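You operate a simulated robot arm through the tools that you are given. There is no shell and no other tool.

Carry out the task below with a simulated robot arm. There is one attempt and no reset: what you move stays moved.

Task
Sponge the dust off the scuffed patch on the wall, then brush white paint over it.
Fine: the sponge is damp already; sponge and brush go back on the trestle.

Only the result counts: the job must be done as asked and must still hold three seconds after the hand-in. Knocking over, shifting, dropping, spilling or breaking anything else fails it.

Robot
A 6-joint arm with a fingered hand, fixed in place. Base frame: the origin is on the floor under the middle of its stand, x ahead of it, y to its left, z up. Readings come in mm, degrees, newtons and seconds.
With the tool pointing down near the work surface it reaches from about 500 to 960 mm from the base axis. Its first joint turns from -166.0 to 166.0 degrees. Payload 5 kg.
Tool frame: the origin (TCP) lies between the finger pads and is the grasp point; the fingertips stand 43 mm ahead of it; z points along the fingers, y is the line along which they close. The gripper opens to 144 mm; its body begins 50 mm behind the TCP. The gripper is a hand of 5 fingers: y runs from the thumb to the fingers, the wrist lies at [-21, -133, -233] in the tool frame.
Orientation is that of the tool frame in the base frame, as a unit quaternion [x, y, z, w]. With the fingers straight down and the wrist toward the robot, the tool's x, y and z point along [0, 1, 0], [1, 0, 0] and [0, 0, -1] of the base frame.

Tools
- The arm moves only by the tool jog_arm. Its argument "deltas" is a list of rows, each a list of 6 numbers: the turn, a rotation vector about the tool's x, y, z in degrees, then the shift along the tool's x, y, z in mm. In form: [[ax, ay, az, tx, ty, tz], ...]. A call has 1 to 20 rows; each row is the pose to reach, as a shift and turn from the pose commanded when the call began, along the tool's axes at that moment. Each row takes 0.2 s and may step no farther than 50 mm and 8.6 degrees from the row before; otherwise, the whole call is refused. Where a pose cannot be reached the arm comes as near as it can. A force on the tool above 40 N (or 10 N above the force at the start of the call, whichever is more), or a blocked arm, ends the call early, and 0.2 s more pass. In this call time passes only in rows, and 0.2 s behind the last. It gives the time, the measured TCP pose, the force on the tool (base axes), the opening and the grip force at its end, in the units of the frame above (readings bear some noise), with the torque about the TCP (base axes, N m) and any sound that the robot's microphone picked up, and new pictures: "pictures" is both (left out), scene, wrist or none.
- Cameras (640 x 400 px; columns grow to the right, rows downward): "scene" is fixed at [48.5, -498.1, 1547.4]; the picture's right is [0.88, -0.48, 0.00], its down [-0.21, -0.38, -0.90] and it looks along [0.44, 0.79, -0.43] (base axes); focal length 324 px, centre (320, 200). "wrist" rides on the gripper at [86, -109, -168] in the tool frame; the picture's right is [-0.80, 0.28, -0.53], its down [-0.54, -0.73, 0.42] and it looks along [-0.27, 0.63, 0.73] (tool axes); focal length 275 px, centre (320, 200). There is no depth. A picture from a camera that has moved, and an enlarged one, comes with that camera's place and axes in the base frame and with its lens.
- raise_lower(by): slides the trunk up (or, below 0, down) by that many mm; the arm rides with it, the base frame stays. It gives what a move gives, with no picture.
- curl_fingers(index, middle, ring, little, thumb_bend, thumb_turn): sets how far each is bent, from 0 (flat) to 1 (curled in); at 0.3 the hand is open as for a grip, at 0.7 the pads meet at the TCP. One left out holds its place. A second passes; each finger stops where it meets its share of the squeeze, and holds until it gets a number again. It is the only way to open and close the hand. It gives what a move gives, with no picture; readings hold the bend of each and the force on index, middle, ring, little, thumb and palm. thumb_turn goes from beside the hand (0) to across from the fingers (1), as for a grip.
- close_up(camera, box): a new picture of the part [left, top, right, bottom] of that camera's present view, enlarged. The clock stands still meanwhile.
- finish_job(): hands the job in; it is judged then, once.

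Places have to be worked out from the pictures, the camera data and where the tool is seen. Open the gripper and draw the arm clear of the work before you hand the job in, unless the task says otherwise.

The tools are called by a JSON object that holds its "api" and its "payload". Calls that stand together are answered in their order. jog_arm: Moves the arm, as the interface text tells. Its arguments: {"type":"object","properties":{"deltas":{"type":"array"},"pictures":{"type":"string","enum":["both","scene","wrist","none"]}},"required":["deltas"]} The other tools are called the same way: raise_lower (by) moves the trunk up or down; curl_fingers (index, middle, ring, little, thumb_bend, thumb_turn) moves the fingers one by one; close_up (camera, box) takes an enlarged picture of a part of a camera's view; finish_job () hands the job in.

At the start:

```text
time_s: 0.0
eef_pos: [216.0, 379.8, 1331.5]
tool_rot: [0.707, 0.707, -0.001, 0.0]
ft_force: [0.5, -0.8, -1.1]
moment: [-0.01, -0.01, -0.01]
opening: 143.4
grasp_force: 0.1
shape: jaw
bend: [0.3, 0.3, 0.3, 0.3, 0.3, 0.98]
finger forces: [0.1, 0.0, 0.0, 0.0, 0.0, 0.0]
trunk travel left (down, up): [-525.0, 65.0]
```

scene: 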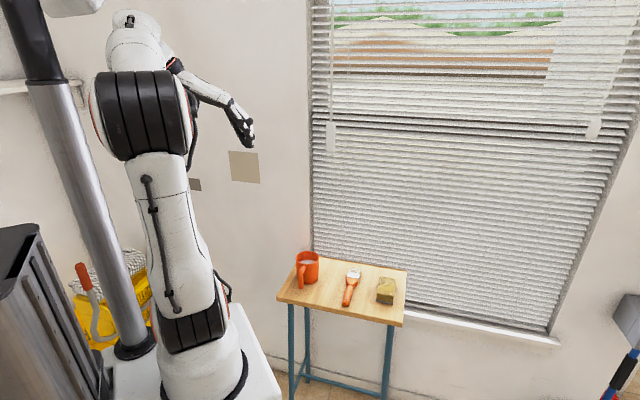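
wrist: 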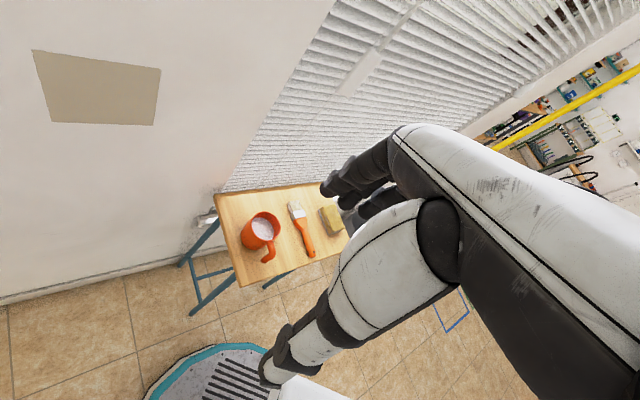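

The start pictures show a trestle with an orange paint cup, a brush and a sponge, and a beige patch on the wall to the left of the window. I'll take enlarged views before moving to place these precisely.

{"api": "close_up", "payload": {"camera": "scene", "box": [260, 230, 420, 330]}}

{"api": "close_up", "payload": {"camera": "scene", "box": [170, 90, 330, 190]}}

{"api": "close_up", "payload": {"camera": "wrist", "box": [200, 170, 360, 270]}}

{"api": "close_up", "payload": {"camera": "wrist", "box": [0, 20, 240, 170]}}

```text
4.00 times, centred on (340, 280) of scene
camera zoom: at [48.5, -498.1, 1547.4], right [0.88, -0.48, 0.0], down [-0.21, -0.38, -0.9], along [0.44, 0.79, -0.43], focal length 1298 px, centre (240, -120)
```

zoom: 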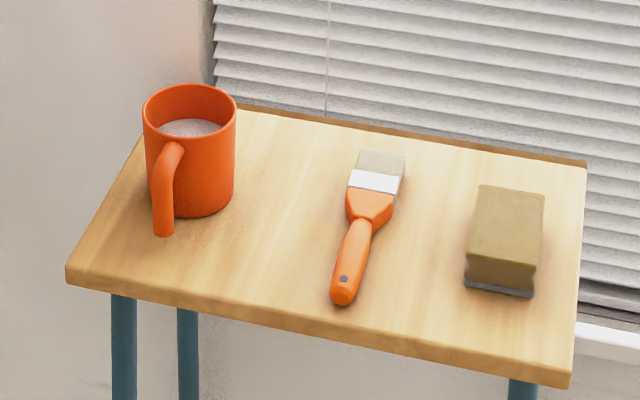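

```text
4.00 times, centred on (250, 140) of scene
camera zoom: at [48.5, -498.1, 1547.4], right [0.88, -0.48, 0.0], down [-0.21, -0.38, -0.9], along [0.44, 0.79, -0.43], focal length 1298 px, centre (600, 440)
```

zoom: 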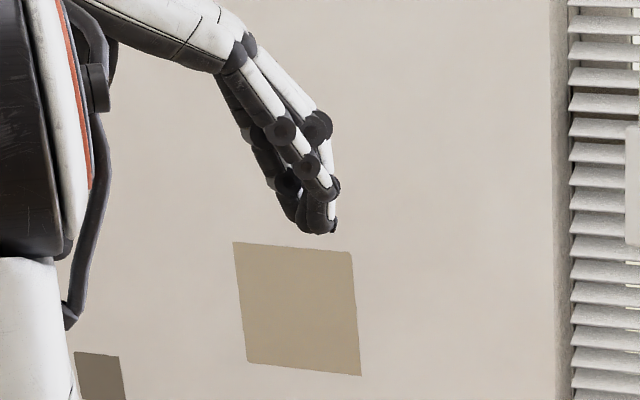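

```text
4.00 times, centred on (280, 220) of wrist
camera zoom: at [107.4, 464.1, 1497.5], right [0.28, -0.8, 0.53], down [-0.73, -0.54, -0.42], along [0.63, -0.27, -0.73], focal length 1101 px, centre (480, 120)
```

zoom: 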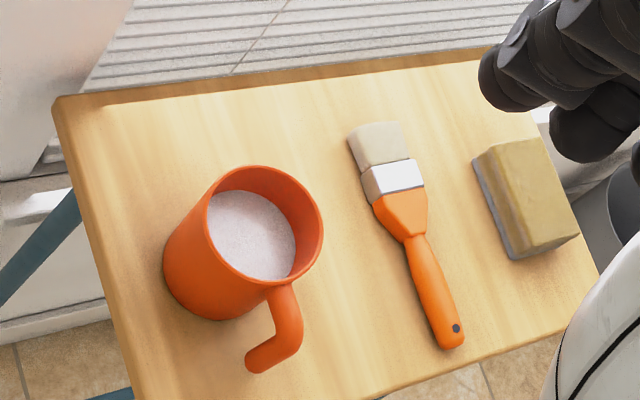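

```text
2.67 times, centred on (120, 95) of wrist
camera zoom: at [107.4, 464.1, 1497.5], right [0.28, -0.8, 0.53], down [-0.73, -0.54, -0.42], along [0.63, -0.27, -0.73], focal length 734 px, centre (853, 480)
```

zoom: 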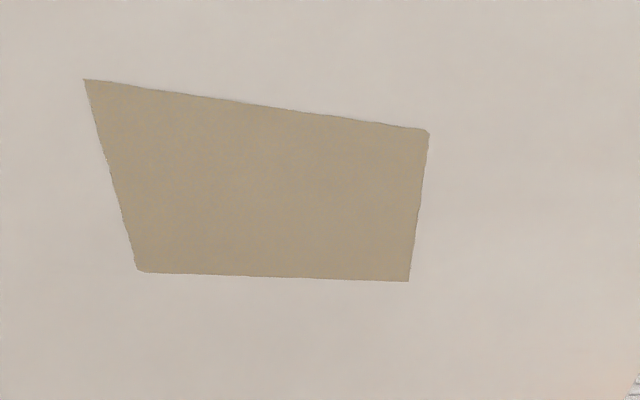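

From both cameras I triangulate the patch at about (365, 672, 1128). It is roughly 120 mm square on a vertical wall turned about 45°. The trestle is turned the same way, with its top at z ≈ 790. There's also a small dark square further left, so I'll look at it before deciding anything.

{"api": "close_up", "payload": {"camera": "scene", "box": [180, 165, 228, 195]}}

{"api": "close_up", "payload": {"camera": "scene", "box": [220, 140, 276, 190]}}

{"api": "close_up", "payload": {"camera": "scene", "box": [370, 265, 410, 310]}}

{"api": "close_up", "payload": {"camera": "scene", "box": [285, 240, 375, 310]}}

{"api": "close_up", "payload": {"camera": "scene", "box": [60, 0, 280, 150]}}

```text
13.33 times, centred on (204, 180) of scene
camera zoom: at [48.5, -498.1, 1547.4], right [0.88, -0.48, 0.0], down [-0.21, -0.38, -0.9], along [0.44, 0.79, -0.43], focal length 4326 px, centre (1867, 467)
```

zoom: 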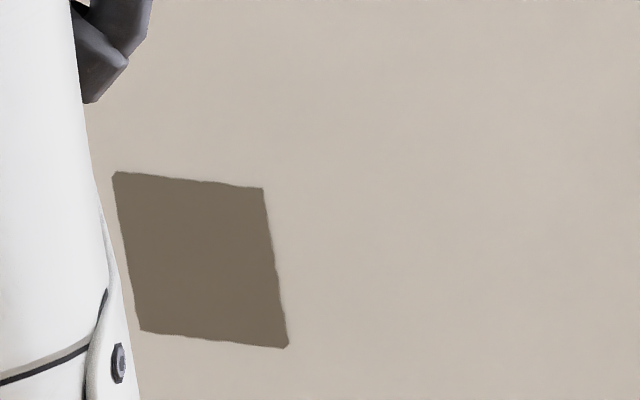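

```text
8.00 times, centred on (248, 165) of scene
camera zoom: at [48.5, -498.1, 1547.4], right [0.88, -0.48, 0.0], down [-0.21, -0.38, -0.9], along [0.44, 0.79, -0.43], focal length 2596 px, centre (896, 480)
```

zoom: 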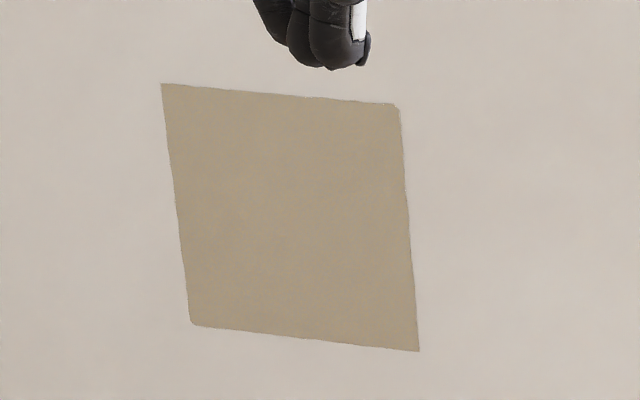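

```text
8.89 times, centred on (390, 288) of scene
camera zoom: at [48.5, -498.1, 1547.4], right [0.88, -0.48, 0.0], down [-0.21, -0.38, -0.9], along [0.44, 0.79, -0.43], focal length 2884 px, centre (-302, -578)
```

zoom: 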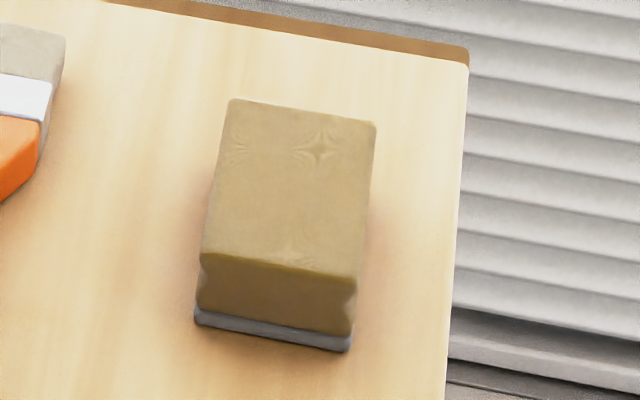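

```text
5.71 times, centred on (330, 275) of scene
camera zoom: at [48.5, -498.1, 1547.4], right [0.88, -0.48, 0.0], down [-0.21, -0.38, -0.9], along [0.44, 0.79, -0.43], focal length 1854 px, centre (263, -229)
```

zoom: 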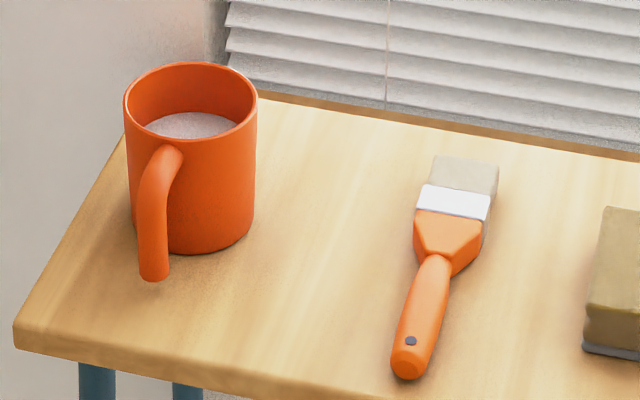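

```text
2.67 times, centred on (170, 75) of scene
camera zoom: at [48.5, -498.1, 1547.4], right [0.88, -0.48, 0.0], down [-0.21, -0.38, -0.9], along [0.44, 0.79, -0.43], focal length 865 px, centre (720, 533)
```

zoom: 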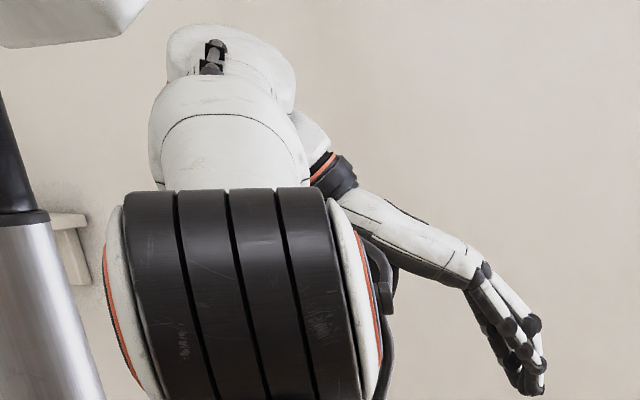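

The tan patch, at about 120 × 120 mm, is the dusty one to treat. The dark 50 mm square at about (196, 838, 1028) is something else and stays untouched. The sponge is about 54 × 91 × 38 mm at (657, 141), with a grey layer underneath. I'll fly above it with the hand turned so the fingers close across its width.

{"api": "jog_arm", "payload": {"deltas": [[0, 0, 3, -16, 29.4, 22], [0, 0, 6, -32, 58.8, 44], [0, 0, 9, -48, 88.2, 66], [0, 0, 12, -64, 117.6, 88], [0, 0, 15, -80, 147, 110], [0, 0, 18, -96, 176.4, 132], [0, 0, 21, -112, 205.8, 154], [0, 0, 24, -128, 235.2, 176], [0, 0, 27, -144, 264.6, 198], [0, 0, 30, -160, 294, 220], [0, 0, 33, -176, 323.4, 242], [0, 0, 36, -192, 352.8, 264], [0, 0, 39, -208, 382.2, 286], [0, 0, 42, -224, 411.6, 308], [0, 0, 45, -239, 441, 331]], "pictures": "both"}}

```text
time_s: 3.2
eef_pos: [654.1, 141.7, 999.9]
tool_rot: [0.924, 0.382, -0.001, 0.0]
ft_force: [-0.4, 0.3, 0.0]
moment: [-0.01, 0.02, 0.01]
opening: 143.5
grasp_force: 0.0
shape: jaw
bend: [0.3, 0.3, 0.3, 0.3, 0.3, 0.98]
finger forces: [0.0, 0.0, 0.0, 0.0, 0.1, 0.0]
trunk travel left (down, up): [-525.0, 65.0]
camera wrist: at [639.6, 279.1, 1167.0], right [-0.36, -0.76, 0.53], down [-0.9, 0.13, -0.42], along [0.25, -0.63, -0.73], focal length 275 px, centre (320, 200)
```

scene: 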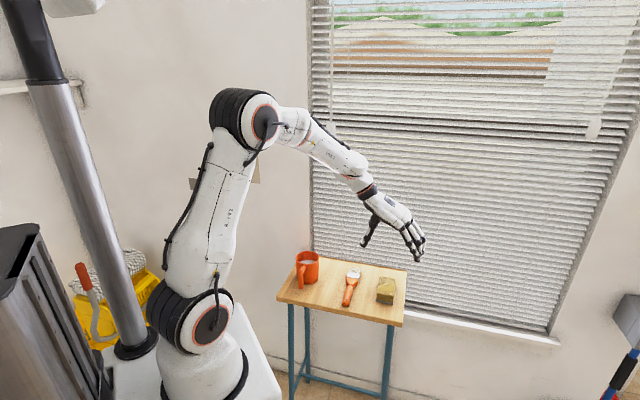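
wrist: 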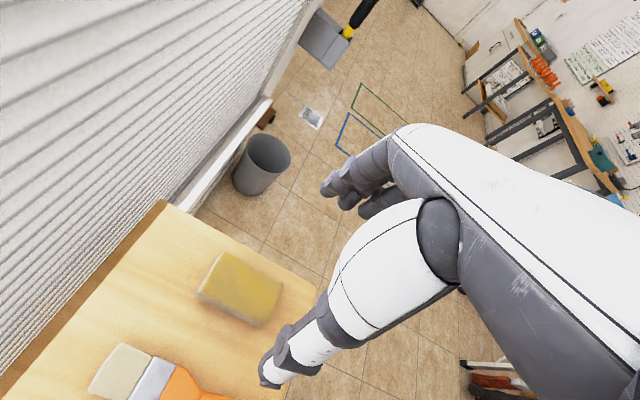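

The hand is above the sponge, which lies between thumb and fingers in the wrist view. I'll take enlargements to refine the sponge's position and height.

{"api": "close_up", "payload": {"camera": "wrist", "box": [170, 235, 330, 335]}}

{"api": "close_up", "payload": {"camera": "scene", "box": [340, 180, 440, 310]}}

{"api": "close_up", "payload": {"camera": "wrist", "box": [60, 320, 260, 400]}}

```text
4.00 times, centred on (250, 285) of wrist
camera zoom: at [639.6, 279.1, 1167.0], right [-0.36, -0.76, 0.53], down [-0.9, 0.13, -0.42], along [0.25, -0.63, -0.73], focal length 1101 px, centre (600, -140)
```

zoom: 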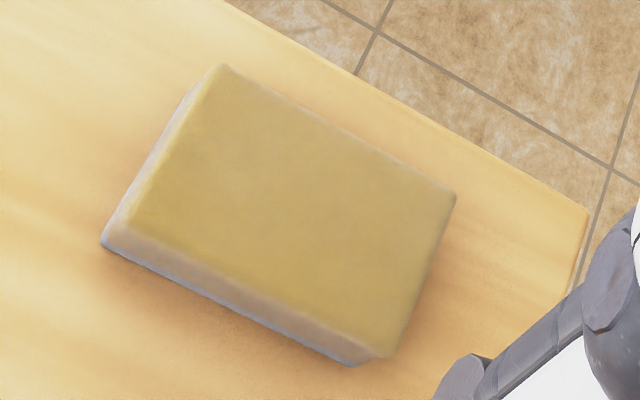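

```text
3.08 times, centred on (390, 245) of scene
camera zoom: at [48.5, -498.1, 1547.4], right [0.88, -0.48, 0.0], down [-0.21, -0.38, -0.9], along [0.44, 0.79, -0.43], focal length 998 px, centre (105, 62)
```

zoom: 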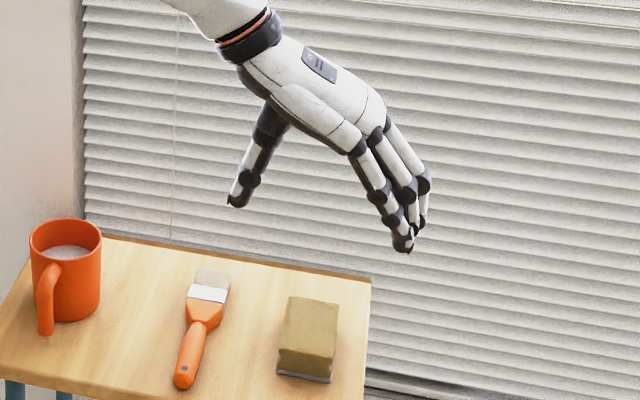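

```text
3.20 times, centred on (160, 360) of wrist
camera zoom: at [639.6, 279.1, 1167.0], right [-0.36, -0.76, 0.53], down [-0.9, 0.13, -0.42], along [0.25, -0.63, -0.73], focal length 881 px, centre (832, -312)
```

zoom: 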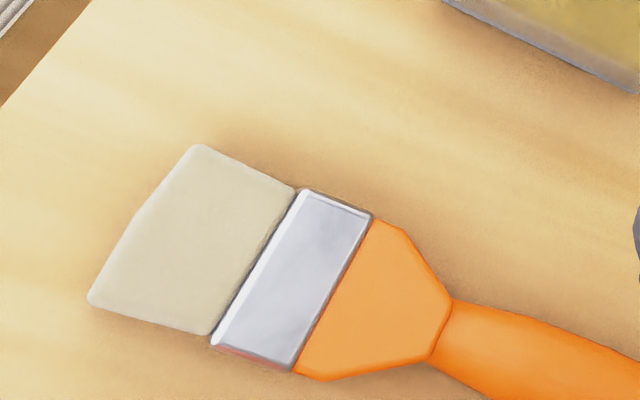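

The sponge centre is at about (663, 146), top at z ≈ 818, table at z ≈ 784. The brush lies about 120 mm to the thumb side, so I'll narrow the hand before going down to keep the thumb clear of it.

{"api": "curl_fingers", "payload": {"index": 0.42, "middle": 0.42, "ring": 0.42, "little": 0.42, "thumb_bend": 0.42}}

{"api": "jog_arm", "payload": {"deltas": [[0, 0, 0, 4, 3, 25], [0, 0, 0, 8, 3, 50], [0, 0, 0, 9.5, 3.5, 75], [0, 0, 0, 9.5, 3.5, 100]], "pictures": "both"}}

```text
time_s: 4.2
eef_pos: [653.5, 141.9, 1001.4]
tool_rot: [0.924, 0.383, -0.001, -0.001]
ft_force: [-0.2, 0.8, 0.7]
moment: [-0.02, 0.01, -0.04]
opening: 107.8
grasp_force: 0.1
shape: fingers
bend: [0.42, 0.42, 0.42, 0.42, 0.42, 0.98]
finger forces: [0.0, 0.1, 0.0, 0.0, 0.0, 0.0]
trunk travel left (down, up): [-525.0, 65.0]
```

```text
time_s: 5.2
eef_pos: [665.6, 146.1, 897.3]
tool_rot: [0.924, 0.383, -0.001, -0.001]
ft_force: [-0.1, 0.2, -0.1]
moment: [-0.02, 0.02, 0.0]
opening: 107.8
grasp_force: 0.1
shape: fingers
bend: [0.42, 0.42, 0.42, 0.42, 0.42, 0.98]
finger forces: [0.0, 0.0, 0.1, 0.0, 0.0, 0.0]
trunk travel left (down, up): [-525.0, 65.0]
camera wrist: at [649.0, 282.5, 1064.3], right [-0.36, -0.76, 0.53], down [-0.9, 0.13, -0.42], along [0.25, -0.63, -0.73], focal length 275 px, centre (320, 200)
```

scene: 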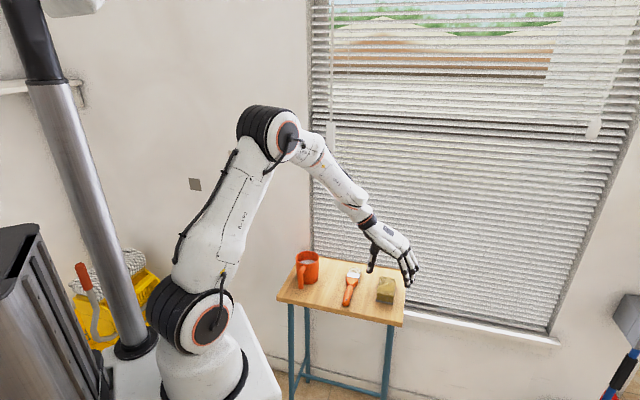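
wrist: 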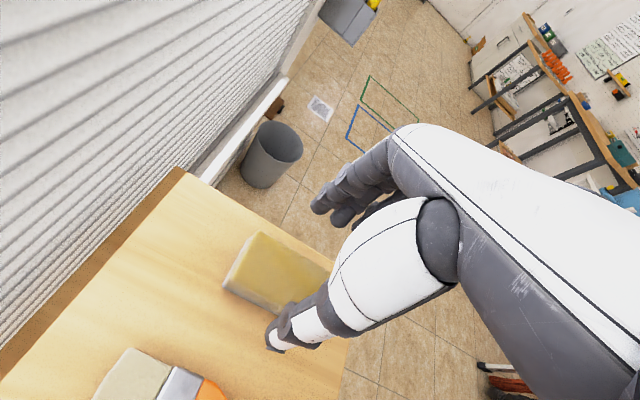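

The hand is about 80 mm above the sponge and the thumb is clear of the brush. I'll check alignment with enlargements.

{"api": "close_up", "payload": {"camera": "wrist", "box": [200, 160, 440, 360]}}

{"api": "close_up", "payload": {"camera": "scene", "box": [350, 210, 430, 310]}}

```text
2.00 times, centred on (320, 260) of wrist
camera zoom: at [649.0, 282.5, 1064.3], right [-0.36, -0.76, 0.53], down [-0.9, 0.13, -0.42], along [0.25, -0.63, -0.73], focal length 551 px, centre (320, 80)
```

zoom: 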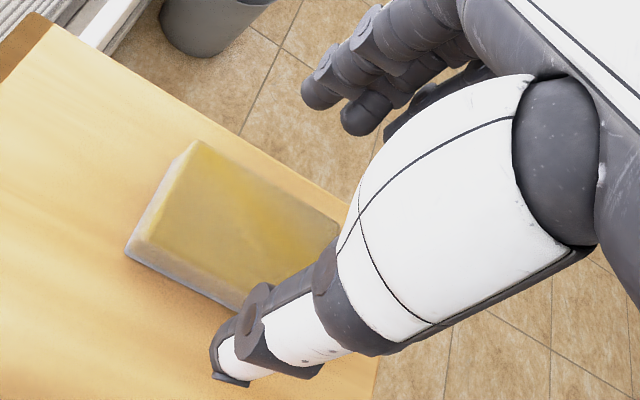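

```text
4.00 times, centred on (390, 260) of scene
camera zoom: at [48.5, -498.1, 1547.4], right [0.88, -0.48, 0.0], down [-0.21, -0.38, -0.9], along [0.44, 0.79, -0.43], focal length 1298 px, centre (40, -40)
```

zoom: 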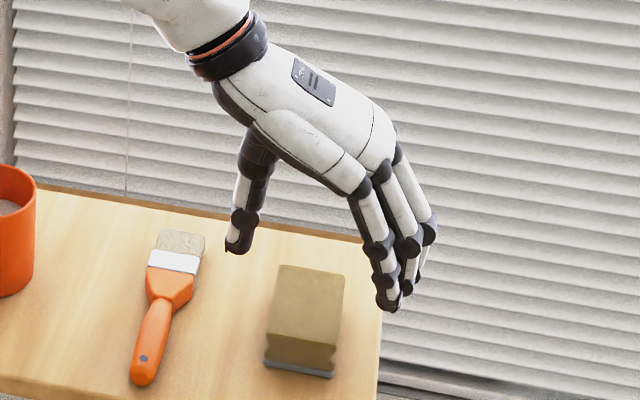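

Both views agree: the sponge is centred at (664, 144) with its top at z ≈ 817, and the fingertips are about 43 mm ahead of the TCP. I'll go down to TCP z ≈ 838, which leaves the tips about 10 mm above the table.

{"api": "jog_arm", "payload": {"deltas": [[0, 0, 0, -1, -0.5, 22], [0, 0, 0, -2, -1, 44], [0, 0, 0, -2, -1, 56], [0, 0, 0, -2, -1, 62]], "pictures": "both"}}

{"api": "close_up", "payload": {"camera": "scene", "box": [350, 220, 430, 320]}}

{"api": "close_up", "payload": {"camera": "wrist", "box": [220, 180, 380, 380]}}

```text
time_s: 6.2
eef_pos: [664.1, 143.1, 837.8]
tool_rot: [0.924, 0.383, 0.0, -0.001]
ft_force: [-0.1, -0.2, 0.0]
moment: [-0.03, 0.02, 0.02]
opening: 107.8
grasp_force: 0.1
shape: fingers
bend: [0.42, 0.42, 0.42, 0.42, 0.42, 0.98]
finger forces: [0.0, 0.1, 0.0, 0.0, 0.0, 0.0]
trunk travel left (down, up): [-525.0, 65.0]
camera wrist: at [647.7, 280.9, 1004.4], right [-0.36, -0.76, 0.53], down [-0.9, 0.13, -0.42], along [0.25, -0.63, -0.73], focal length 275 px, centre (320, 200)
```

scene: 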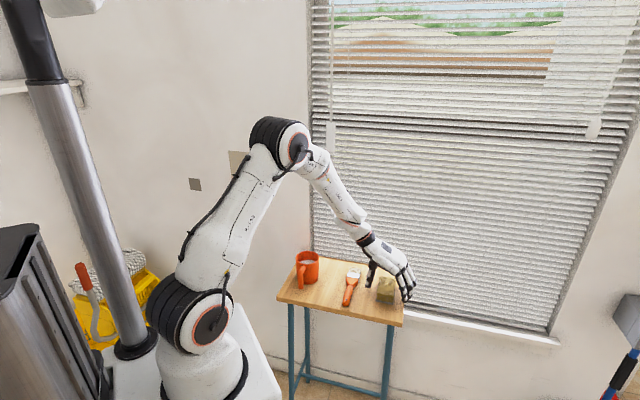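
wrist: 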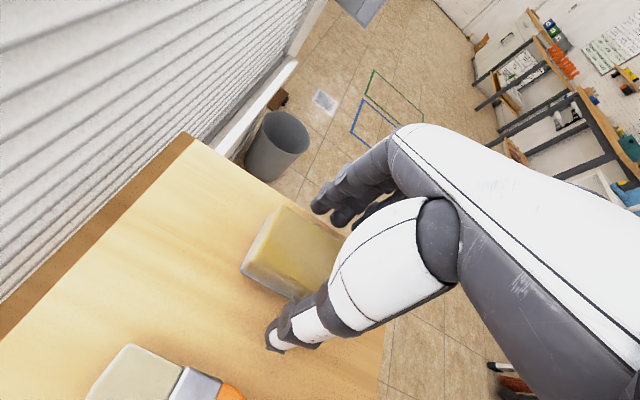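

```text
4.00 times, centred on (390, 270) of scene
camera zoom: at [48.5, -498.1, 1547.4], right [0.88, -0.48, 0.0], down [-0.21, -0.38, -0.9], along [0.44, 0.79, -0.43], focal length 1298 px, centre (40, -80)
```

zoom: 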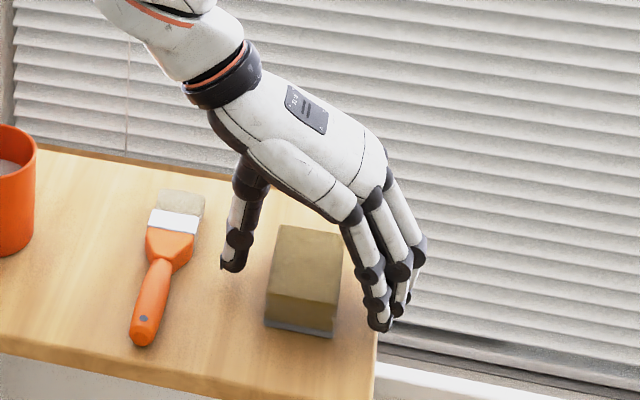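

```text
2.00 times, centred on (300, 280) of wrist
camera zoom: at [647.7, 280.9, 1004.4], right [-0.36, -0.76, 0.53], down [-0.9, 0.13, -0.42], along [0.25, -0.63, -0.73], focal length 551 px, centre (360, 40)
```

zoom: 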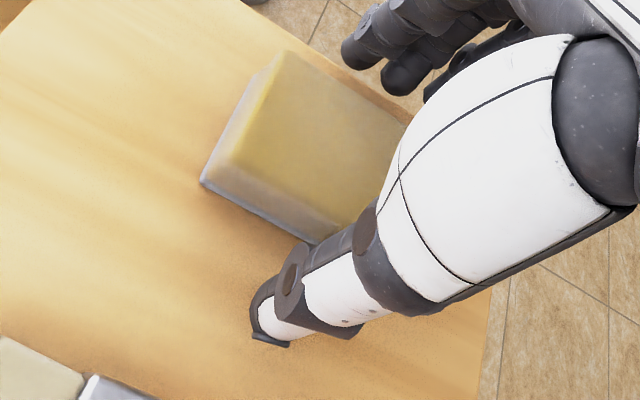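

Thumb and fingers straddle the sponge with about equal gaps, and the tips are clear of the table. I'll close in two steps and watch the finger forces.

{"api": "curl_fingers", "payload": {"index": 0.57, "middle": 0.57, "ring": 0.57, "little": 0.57, "thumb_bend": 0.57}}

{"api": "close_up", "payload": {"camera": "scene", "box": [350, 220, 430, 320]}}

{"api": "close_up", "payload": {"camera": "wrist", "box": [220, 180, 380, 380]}}

```text
time_s: 7.2
eef_pos: [662.4, 144.2, 838.2]
tool_rot: [0.924, 0.383, -0.001, 0.0]
ft_force: [0.1, -0.4, -0.1]
moment: [0.01, 0.0, 0.01]
opening: 61.7
grasp_force: 2.0
shape: fingers
bend: [0.55, 0.55, 0.56, 0.56, 0.55, 0.97]
finger forces: [1.0, 1.0, 0.3, 0.0, 2.3, 0.1]
trunk travel left (down, up): [-525.0, 65.0]
```

```text
4.00 times, centred on (390, 270) of scene
camera zoom: at [48.5, -498.1, 1547.4], right [0.88, -0.48, 0.0], down [-0.21, -0.38, -0.9], along [0.44, 0.79, -0.43], focal length 1298 px, centre (40, -80)
```

zoom: 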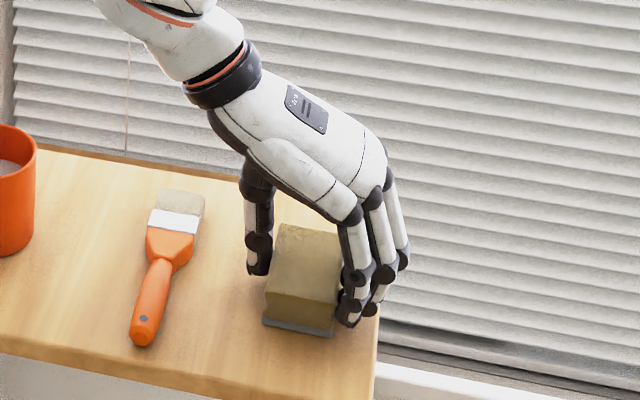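

```text
2.00 times, centred on (300, 280) of wrist
camera zoom: at [647.7, 281.0, 1004.7], right [-0.36, -0.76, 0.53], down [-0.9, 0.13, -0.42], along [0.25, -0.63, -0.73], focal length 551 px, centre (360, 40)
```

zoom: 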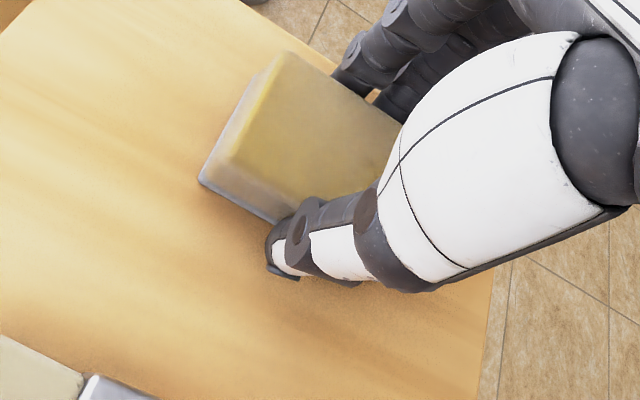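

Index, middle and thumb have just met the sponge with a light touch and it hasn't moved. I'll close firmly now.

{"api": "curl_fingers", "payload": {"index": 0.7, "middle": 0.7, "ring": 0.7, "little": 0.7, "thumb_bend": 0.7}}

{"api": "close_up", "payload": {"camera": "scene", "box": [350, 220, 430, 320]}}

```text
time_s: 8.2
eef_pos: [662.0, 144.2, 837.9]
tool_rot: [0.924, 0.383, 0.0, 0.0]
ft_force: [0.3, -0.4, -0.4]
moment: [0.02, -0.03, 0.02]
opening: 59.0
grasp_force: 23.0
shape: fingers
bend: [0.58, 0.62, 0.65, 0.7, 0.56, 0.94]
finger forces: [9.1, 7.9, 5.8, 0.1, 22.7, 0.0]
trunk travel left (down, up): [-525.0, 65.0]
```

```text
4.00 times, centred on (390, 270) of scene
camera zoom: at [48.5, -498.1, 1547.4], right [0.88, -0.48, 0.0], down [-0.21, -0.38, -0.9], along [0.44, 0.79, -0.43], focal length 1298 px, centre (40, -80)
```

zoom: 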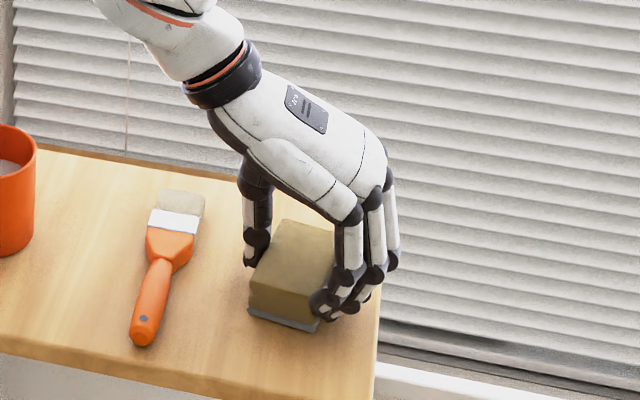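

The grip force is 23 N and the sponge twisted a few degrees in the hand. I'll look from the wrist before lifting.

{"api": "close_up", "payload": {"camera": "wrist", "box": [220, 160, 400, 340]}}

{"api": "close_up", "payload": {"camera": "scene", "box": [365, 260, 413, 308]}}

```text
2.22 times, centred on (310, 250) of wrist
camera zoom: at [647.6, 281.0, 1004.8], right [-0.36, -0.76, 0.53], down [-0.9, 0.13, -0.42], along [0.25, -0.63, -0.73], focal length 612 px, centre (342, 89)
```

zoom: 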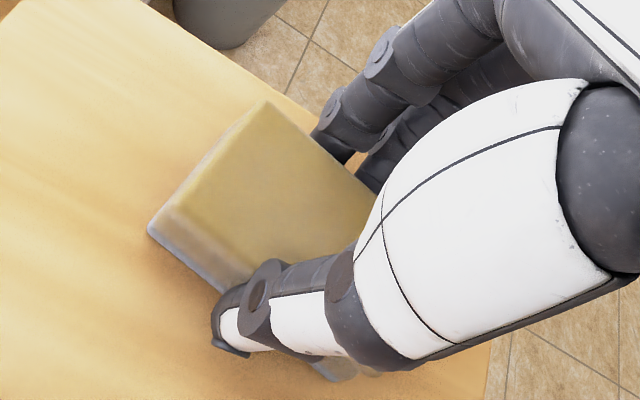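

```text
8.33 times, centred on (389, 284) of scene
camera zoom: at [48.5, -498.1, 1547.4], right [0.88, -0.48, 0.0], down [-0.21, -0.38, -0.9], along [0.44, 0.79, -0.43], focal length 2704 px, centre (-255, -500)
```

zoom: 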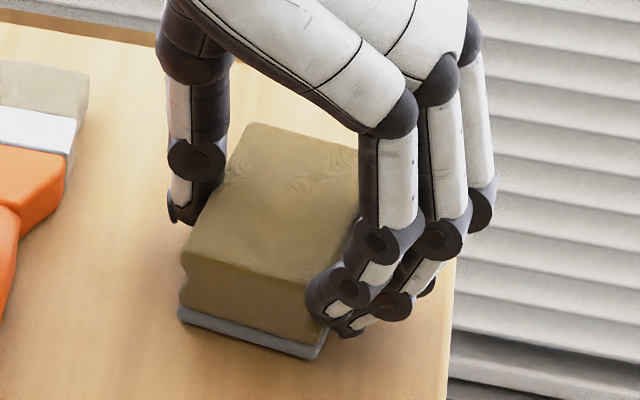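

The fingers wrap the side of the sponge above its grey base and hold firmly. I'll lift it straight up and check that it comes along.

{"api": "jog_arm", "payload": {"deltas": [[0, 0, 0, 0, 0, -8], [0, 0, 0, 0, 0, -20], [0, 0, 0, 0, 0, -40], [0, 0, 0, 0, 0, -65], [0, 0, 0, 0, 0, -95], [0, 0, 0, 0, 0, -130], [0, 0, 0, 0, 0, -160]], "pictures": "both"}}

{"api": "close_up", "payload": {"camera": "scene", "box": [350, 190, 430, 290]}}

{"api": "close_up", "payload": {"camera": "wrist", "box": [220, 160, 400, 340]}}

```text
time_s: 9.8
eef_pos: [662.5, 141.6, 997.4]
tool_rot: [0.924, 0.383, -0.001, -0.001]
ft_force: [-0.3, -0.3, -0.3]
moment: [0.0, -0.02, 0.01]
opening: 59.2
grasp_force: 22.7
shape: fingers
bend: [0.58, 0.62, 0.65, 0.7, 0.56, 0.94]
finger forces: [9.0, 7.8, 5.8, 0.0, 22.6, 0.1]
trunk travel left (down, up): [-525.0, 65.0]
camera wrist: at [648.3, 278.3, 1164.4], right [-0.36, -0.76, 0.53], down [-0.9, 0.13, -0.42], along [0.25, -0.63, -0.73], focal length 275 px, centre (320, 200)
```

scene: 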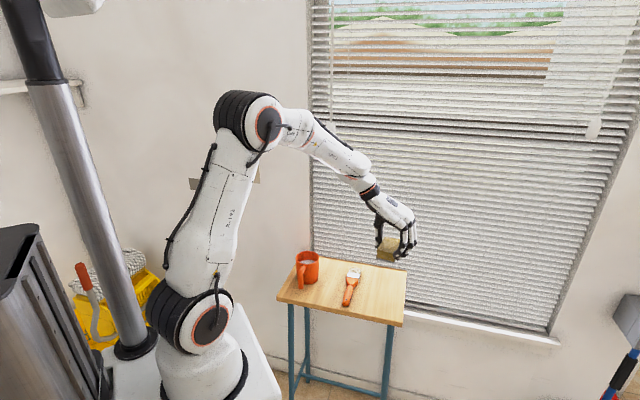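
wrist: 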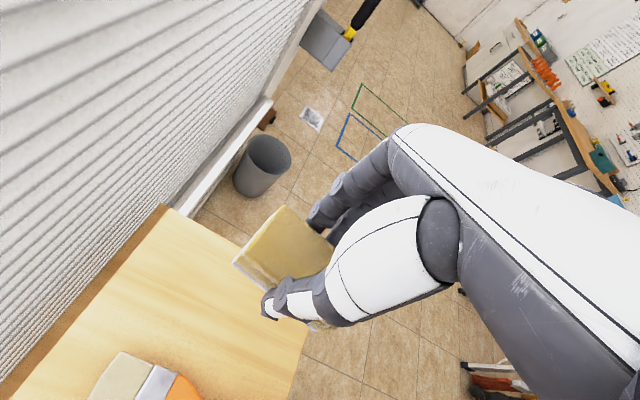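

```text
4.00 times, centred on (390, 240) of scene
camera zoom: at [48.5, -498.1, 1547.4], right [0.88, -0.48, 0.0], down [-0.21, -0.38, -0.9], along [0.44, 0.79, -0.43], focal length 1298 px, centre (40, 40)
```

zoom: 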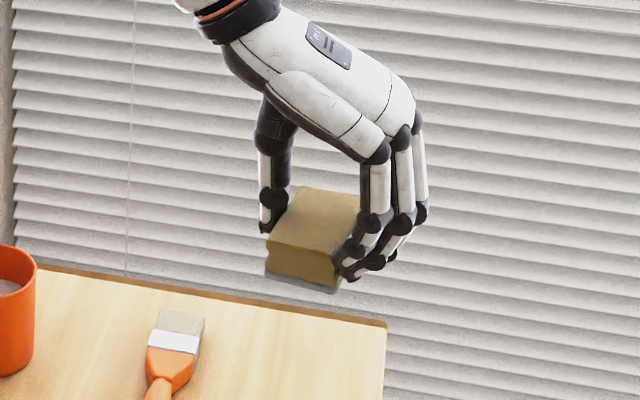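

```text
2.22 times, centred on (310, 250) of wrist
camera zoom: at [648.3, 278.3, 1164.4], right [-0.36, -0.76, 0.53], down [-0.9, 0.13, -0.42], along [0.25, -0.63, -0.73], focal length 612 px, centre (342, 89)
```

zoom: 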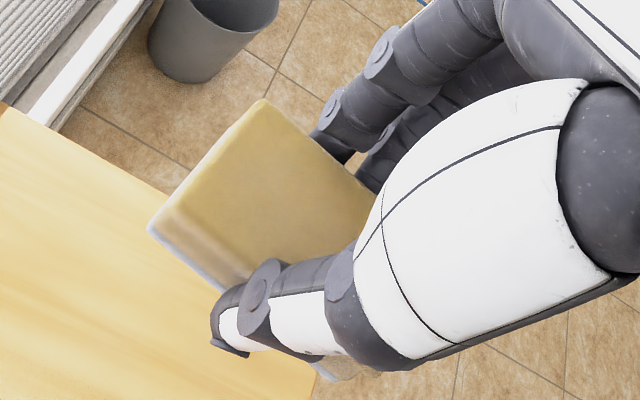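

The sponge is held steadily at 23 N, with its bottom face about 54 mm ahead of the TCP. I'll carry it along the wall to a stand-off in front of the patch, turning the hand so the sponge's underside faces the wall squarely.

{"api": "jog_arm", "payload": {"deltas": [[0, 5.625, 0, 3.1, -36.6, -8.1], [0, 11.25, 0, 6.3, -73.2, -16.1], [0, 16.875, 0, 9.4, -109.8, -24.2], [0, 22.5, 0, 12.6, -146.4, -32.2], [0, 28.125, 0, 15.7, -183, -40.3], [0, 33.75, 0, 18.8, -219.6, -48.4], [0, 39.375, 0, 22, -256.2, -56.4], [0, 45, 0, 25.1, -292.8, -64.5], [0, 50.625, 0, 28.2, -329.4, -72.6], [0, 56.25, 0, 31.4, -366, -80.6], [0, 61.875, 0, 34.5, -402.6, -88.7], [0, 67.5, 0, 37.7, -439.2, -96.7], [0, 73.125, 0, 40.8, -475.8, -104.8], [0, 78.75, 0, 43.9, -512.4, -112.9], [0, 84.375, 0, 47.1, -549, -120.9], [0, 90, 0, 50.2, -585.6, -129]], "pictures": "both"}}

```text
time_s: 13.2
eef_pos: [242.5, 666.4, 1205.8]
tool_rot: [0.668, 0.269, 0.654, -0.234]
ft_force: [-0.2, 0.7, 0.4]
moment: [-0.01, 0.05, -0.06]
opening: 58.9
grasp_force: 22.2
shape: fingers
bend: [0.58, 0.63, 0.65, 0.7, 0.56, 0.94]
finger forces: [9.0, 7.4, 6.0, 0.1, 22.6, 0.0]
out of reach, approached as far as the arm can: row 10, 11, 12, 13, 14, 15, 16
trunk travel left (down, up): [-525.0, 65.0]
camera wrist: at [45.4, 640.6, 1292.3], right [-0.21, -0.61, -0.77], down [-0.17, 0.79, -0.58], along [0.96, 0.01, -0.27], focal length 275 px, centre (320, 200)
```

scene: 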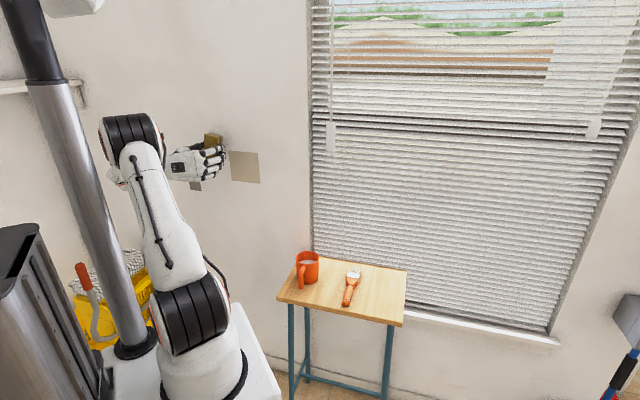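
wrist: 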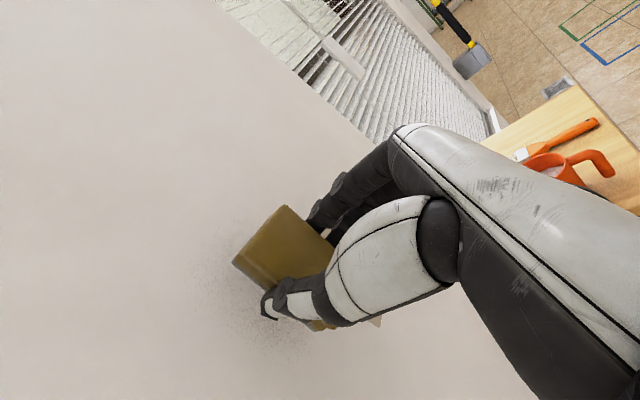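

That was too awkward for the wrist: the arm stopped at (242, 666, 1206) with the sponge about 36 mm off the wall. Rolling the hand 90° about its pointing axis, so the forearm comes from above, should be much easier to reach. I'll do that roll in place.

{"api": "jog_arm", "payload": {"deltas": [[0, 0, 7.5, 0, 0, -2], [0, 0, 15, 0, 0, -4], [0, 0, 22.5, 0, 0, -6], [0, 0, 30, 0, 0, -8], [0, 0, 37.5, 0, 0, -10], [0, 0, 45, 0, 0, -10], [0, 0, 52.5, 0, 0, -10], [0, 0, 60, 0, 0, -10], [0, 0, 67.5, 0, 0, -10], [0, 0, 75, 0, 0, -10], [0, 0, 82.5, 0, 0, -10], [0, 0, 90, 0, 0, -10]], "pictures": "both"}}

```text
time_s: 14.7
eef_pos: [202.8, 773.5, 1289.2]
tool_rot: [0.724, -0.021, 0.506, -0.468]
ft_force: [-18.4, -20.7, -0.8]
moment: [0.31, -0.46, 0.26]
opening: 59.8
grasp_force: 29.2
shape: fingers
bend: [0.57, 0.63, 0.66, 0.7, 0.58, 0.94]
finger forces: [10.8, 7.8, 6.3, 0.1, 33.3, 0.0]
out of reach, approached as far as the arm can: row 1, 2, 3, 4, 5, 6, 7
trunk travel left (down, up): [-525.0, 65.0]
stopped in row 7: the force on the tool passed its limit at 70 N (the readings are from after the stop); the commanded pose is now the measured one
camera wrist: at [69.8, 679.9, 1434.1], right [-0.66, -0.11, -0.74], down [-0.27, 0.96, 0.1], along [0.7, 0.26, -0.66], focal length 275 px, centre (320, 200)
```

scene: 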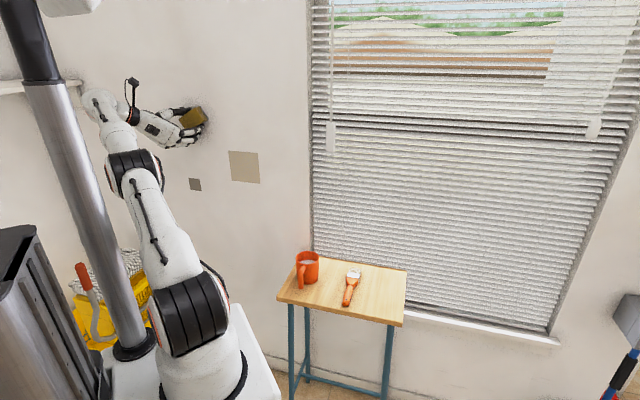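
wrist: 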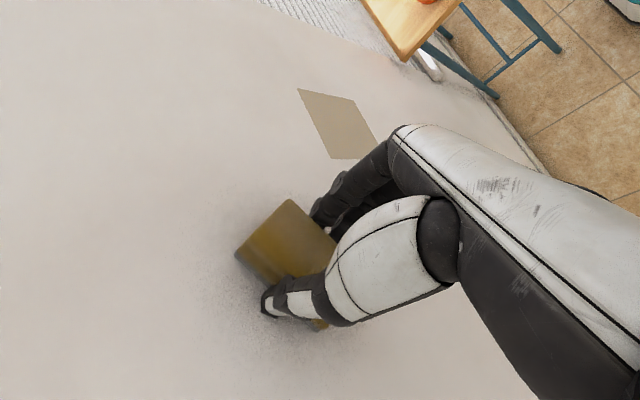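

The roll pushed the arm outward, and the sponge pressed the bare wall above and to the left of the patch at up to 70 N before the stop. The sponge is still in the hand. I'll back straight off the wall and retrace to the last good pose.

{"api": "jog_arm", "payload": {"deltas": [[0, 0, 0, 0, 0, -12], [0, 0, 0, 0, 0, -24], [0, 0, -5.8, 1.7, 17, -30], [0, 0, -11.7, 3.5, 34, -34], [0, 0, -17.5, 5.2, 51, -36], [0, 0, -23.4, 6.9, 68, -36], [0, 0, -29.2, 8.6, 85, -36], [0, 0, -35, 10.4, 102, -36], [0, 0, -40.9, 12.1, 119, -36], [0, 0, -46.7, 13.8, 135.8, -36]], "pictures": "both"}}

```text
time_s: 16.9
eef_pos: [247.3, 669.0, 1203.5]
tool_rot: [0.672, 0.27, 0.651, -0.227]
ft_force: [0.2, 0.3, -0.5]
moment: [-0.02, 0.02, 0.01]
opening: 59.7
grasp_force: 21.8
shape: fingers
bend: [0.57, 0.63, 0.66, 0.7, 0.57, 0.94]
finger forces: [9.8, 6.8, 5.4, 0.0, 21.8, 0.0]
out of reach, approached as far as the arm can: row 2, 3, 4, 5, 6, 7, 8
trunk travel left (down, up): [-525.0, 65.0]
camera wrist: at [51.2, 645.1, 1292.8], right [-0.22, -0.62, -0.76], down [-0.16, 0.79, -0.6], along [0.96, -0.01, -0.28], focal length 275 px, centre (320, 200)
```

scene: 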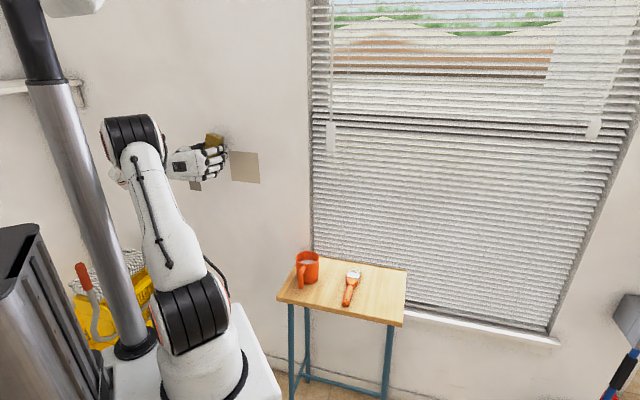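
wrist: 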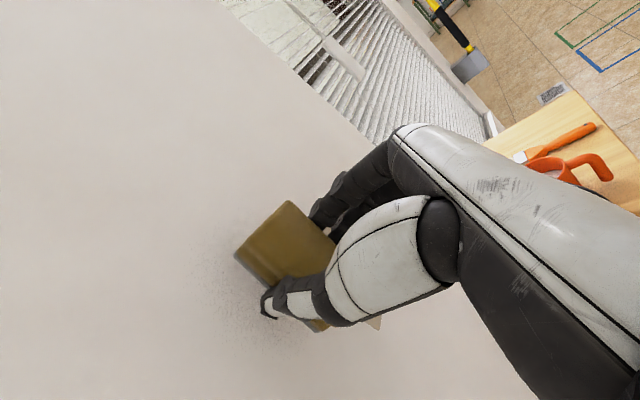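

The arm is clear of the wall again, at the edge of its inner reach: the elbow is strongly folded because the shoulder is too close in height. Lowering the trunk should give the folded arm room, so I'll try 100 mm first and see how the pose reacts.

{"api": "raise_lower", "payload": {"by": -100}}

```text
time_s: 18.2
eef_pos: [247.8, 668.8, 1103.9]
tool_rot: [0.673, 0.269, 0.65, -0.228]
ft_force: [0.2, -0.2, 0.0]
moment: [0.03, 0.01, 0.0]
opening: 59.7
grasp_force: 22.0
shape: fingers
bend: [0.57, 0.63, 0.66, 0.7, 0.57, 0.94]
finger forces: [9.8, 6.8, 5.3, 0.0, 21.8, 0.1]
trunk travel left (down, up): [-425.0, 165.0]
```

The TCP simply rode down with the trunk, so a lower shoulder should help. I'll try moving to the stand-off pose, (284, 592, 1127) square to the wall, in small steps while staying away from the wall.

{"api": "jog_arm", "payload": {"deltas": [[0.9, 0.8, 0.6, 4.5, 20, -8], [1.9, 1.5, 1.2, 9, 41, -14], [2.8, 2.3, 1.8, 13.7, 62, -19], [3.7, 3.1, 2.5, 18.3, 83, -24.2]], "pictures": "scene"}}

```text
time_s: 19.2
eef_pos: [257.3, 619.5, 1173.0]
tool_rot: [0.662, 0.269, 0.653, -0.252]
ft_force: [1.4, -0.5, -0.6]
moment: [-0.01, -0.01, 0.04]
opening: 59.9
grasp_force: 22.0
shape: fingers
bend: [0.57, 0.63, 0.66, 0.7, 0.57, 0.94]
finger forces: [9.8, 6.7, 5.3, 0.1, 21.9, 0.1]
out of reach, approached as far as the arm can: row 1, 2, 3, 4
trunk travel left (down, up): [-425.0, 165.0]
```

scene: 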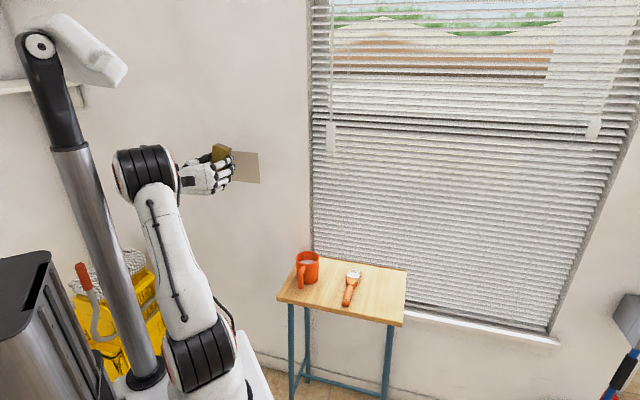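

The error shrank and the arm now reaches closer in. I'll lower the trunk another 150 mm and retry.

{"api": "raise_lower", "payload": {"by": -150}}

```text
time_s: 21.0
eef_pos: [257.3, 618.5, 1023.3]
tool_rot: [0.662, 0.27, 0.653, -0.252]
ft_force: [-0.7, 0.2, 1.2]
moment: [-0.02, 0.04, 0.01]
opening: 59.8
grasp_force: 21.5
shape: fingers
bend: [0.57, 0.63, 0.66, 0.7, 0.57, 0.94]
finger forces: [9.8, 6.8, 5.4, 0.0, 22.0, 0.1]
trunk travel left (down, up): [-275.0, 315.0]
```

To find out where the commanded pose now sits, I'll issue a zero move and read the pose back.

{"api": "jog_arm", "payload": {"deltas": [[0, 0, 0, 0, 0, 0]], "pictures": "none"}}

```text
time_s: 21.4
eef_pos: [258.0, 618.6, 1023.4]
tool_rot: [0.661, 0.269, 0.653, -0.252]
ft_force: [0.7, 0.3, -0.8]
moment: [-0.02, -0.01, -0.02]
opening: 59.6
grasp_force: 22.5
shape: fingers
bend: [0.57, 0.63, 0.66, 0.7, 0.57, 0.94]
finger forces: [9.8, 6.8, 5.4, 0.0, 22.0, 0.0]
trunk travel left (down, up): [-275.0, 315.0]
```

The commanded pose follows the measured one, so it's safe to proceed. I'll move up to the stand-off with a small orientation correction.

{"api": "jog_arm", "payload": {"deltas": [[0.4, 0.3, 0.3, 25, 10, -2], [0.9, 0.6, 0.5, 51, 20, -2], [1.3, 0.9, 0.8, 77, 30, -2], [1.7, 1.2, 1.0, 102.8, 39.5, -1]], "pictures": "both"}}

```text
time_s: 22.4
eef_pos: [284.0, 591.0, 1126.4]
tool_rot: [0.653, 0.27, 0.653, -0.27]
ft_force: [-0.2, -0.1, -0.4]
moment: [0.01, 0.01, -0.04]
opening: 60.0
grasp_force: 22.1
shape: fingers
bend: [0.57, 0.63, 0.66, 0.7, 0.57, 0.94]
finger forces: [9.8, 6.8, 5.4, 0.1, 21.8, 0.0]
trunk travel left (down, up): [-275.0, 315.0]
camera wrist: at [89.1, 550.1, 1212.4], right [-0.18, -0.58, -0.8], down [-0.21, 0.81, -0.54], along [0.96, 0.07, -0.27], focal length 275 px, centre (320, 200)
```

scene: 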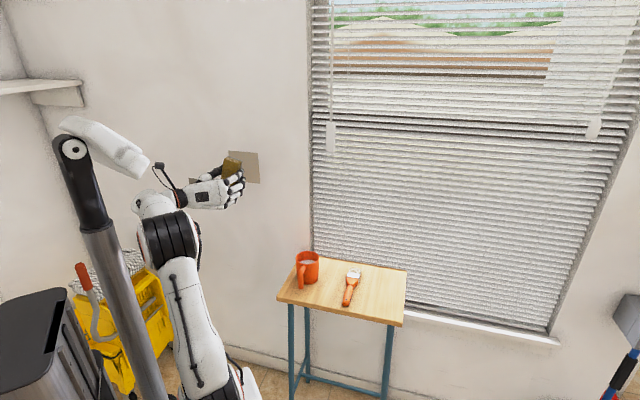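
wrist: 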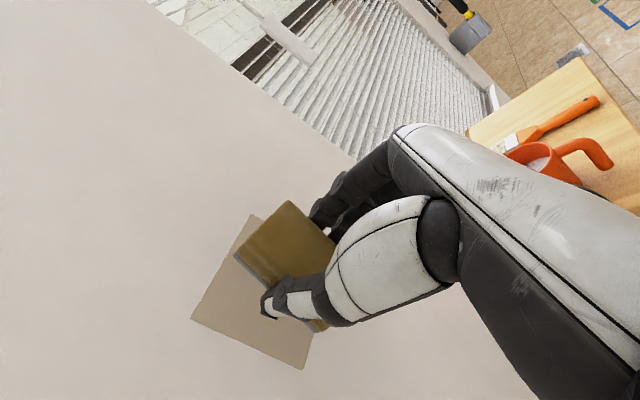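

The stand-off pose is reached cleanly and the patch is right behind the sponge. I'll zoom in to measure the sponge in the hand and the patch location from this view.

{"api": "close_up", "payload": {"camera": "wrist", "box": [170, 180, 350, 380]}}

{"api": "close_up", "payload": {"camera": "scene", "box": [180, 120, 280, 220]}}

```text
2.00 times, centred on (260, 280) of wrist
camera zoom: at [89.1, 550.1, 1212.4], right [-0.18, -0.58, -0.8], down [-0.21, 0.81, -0.54], along [0.96, 0.07, -0.27], focal length 551 px, centre (440, 40)
```

zoom: 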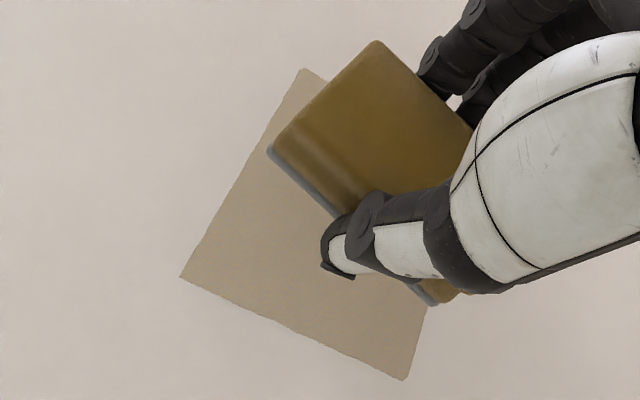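

```text
4.00 times, centred on (230, 170) of scene
camera zoom: at [48.5, -498.1, 1547.4], right [0.88, -0.48, 0.0], down [-0.21, -0.38, -0.9], along [0.44, 0.79, -0.43], focal length 1298 px, centre (680, 320)
```

zoom: 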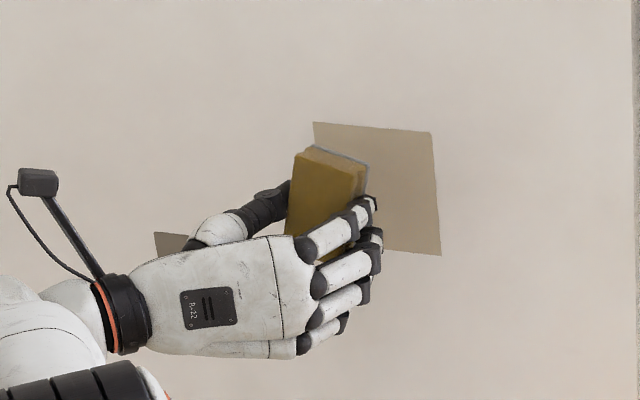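

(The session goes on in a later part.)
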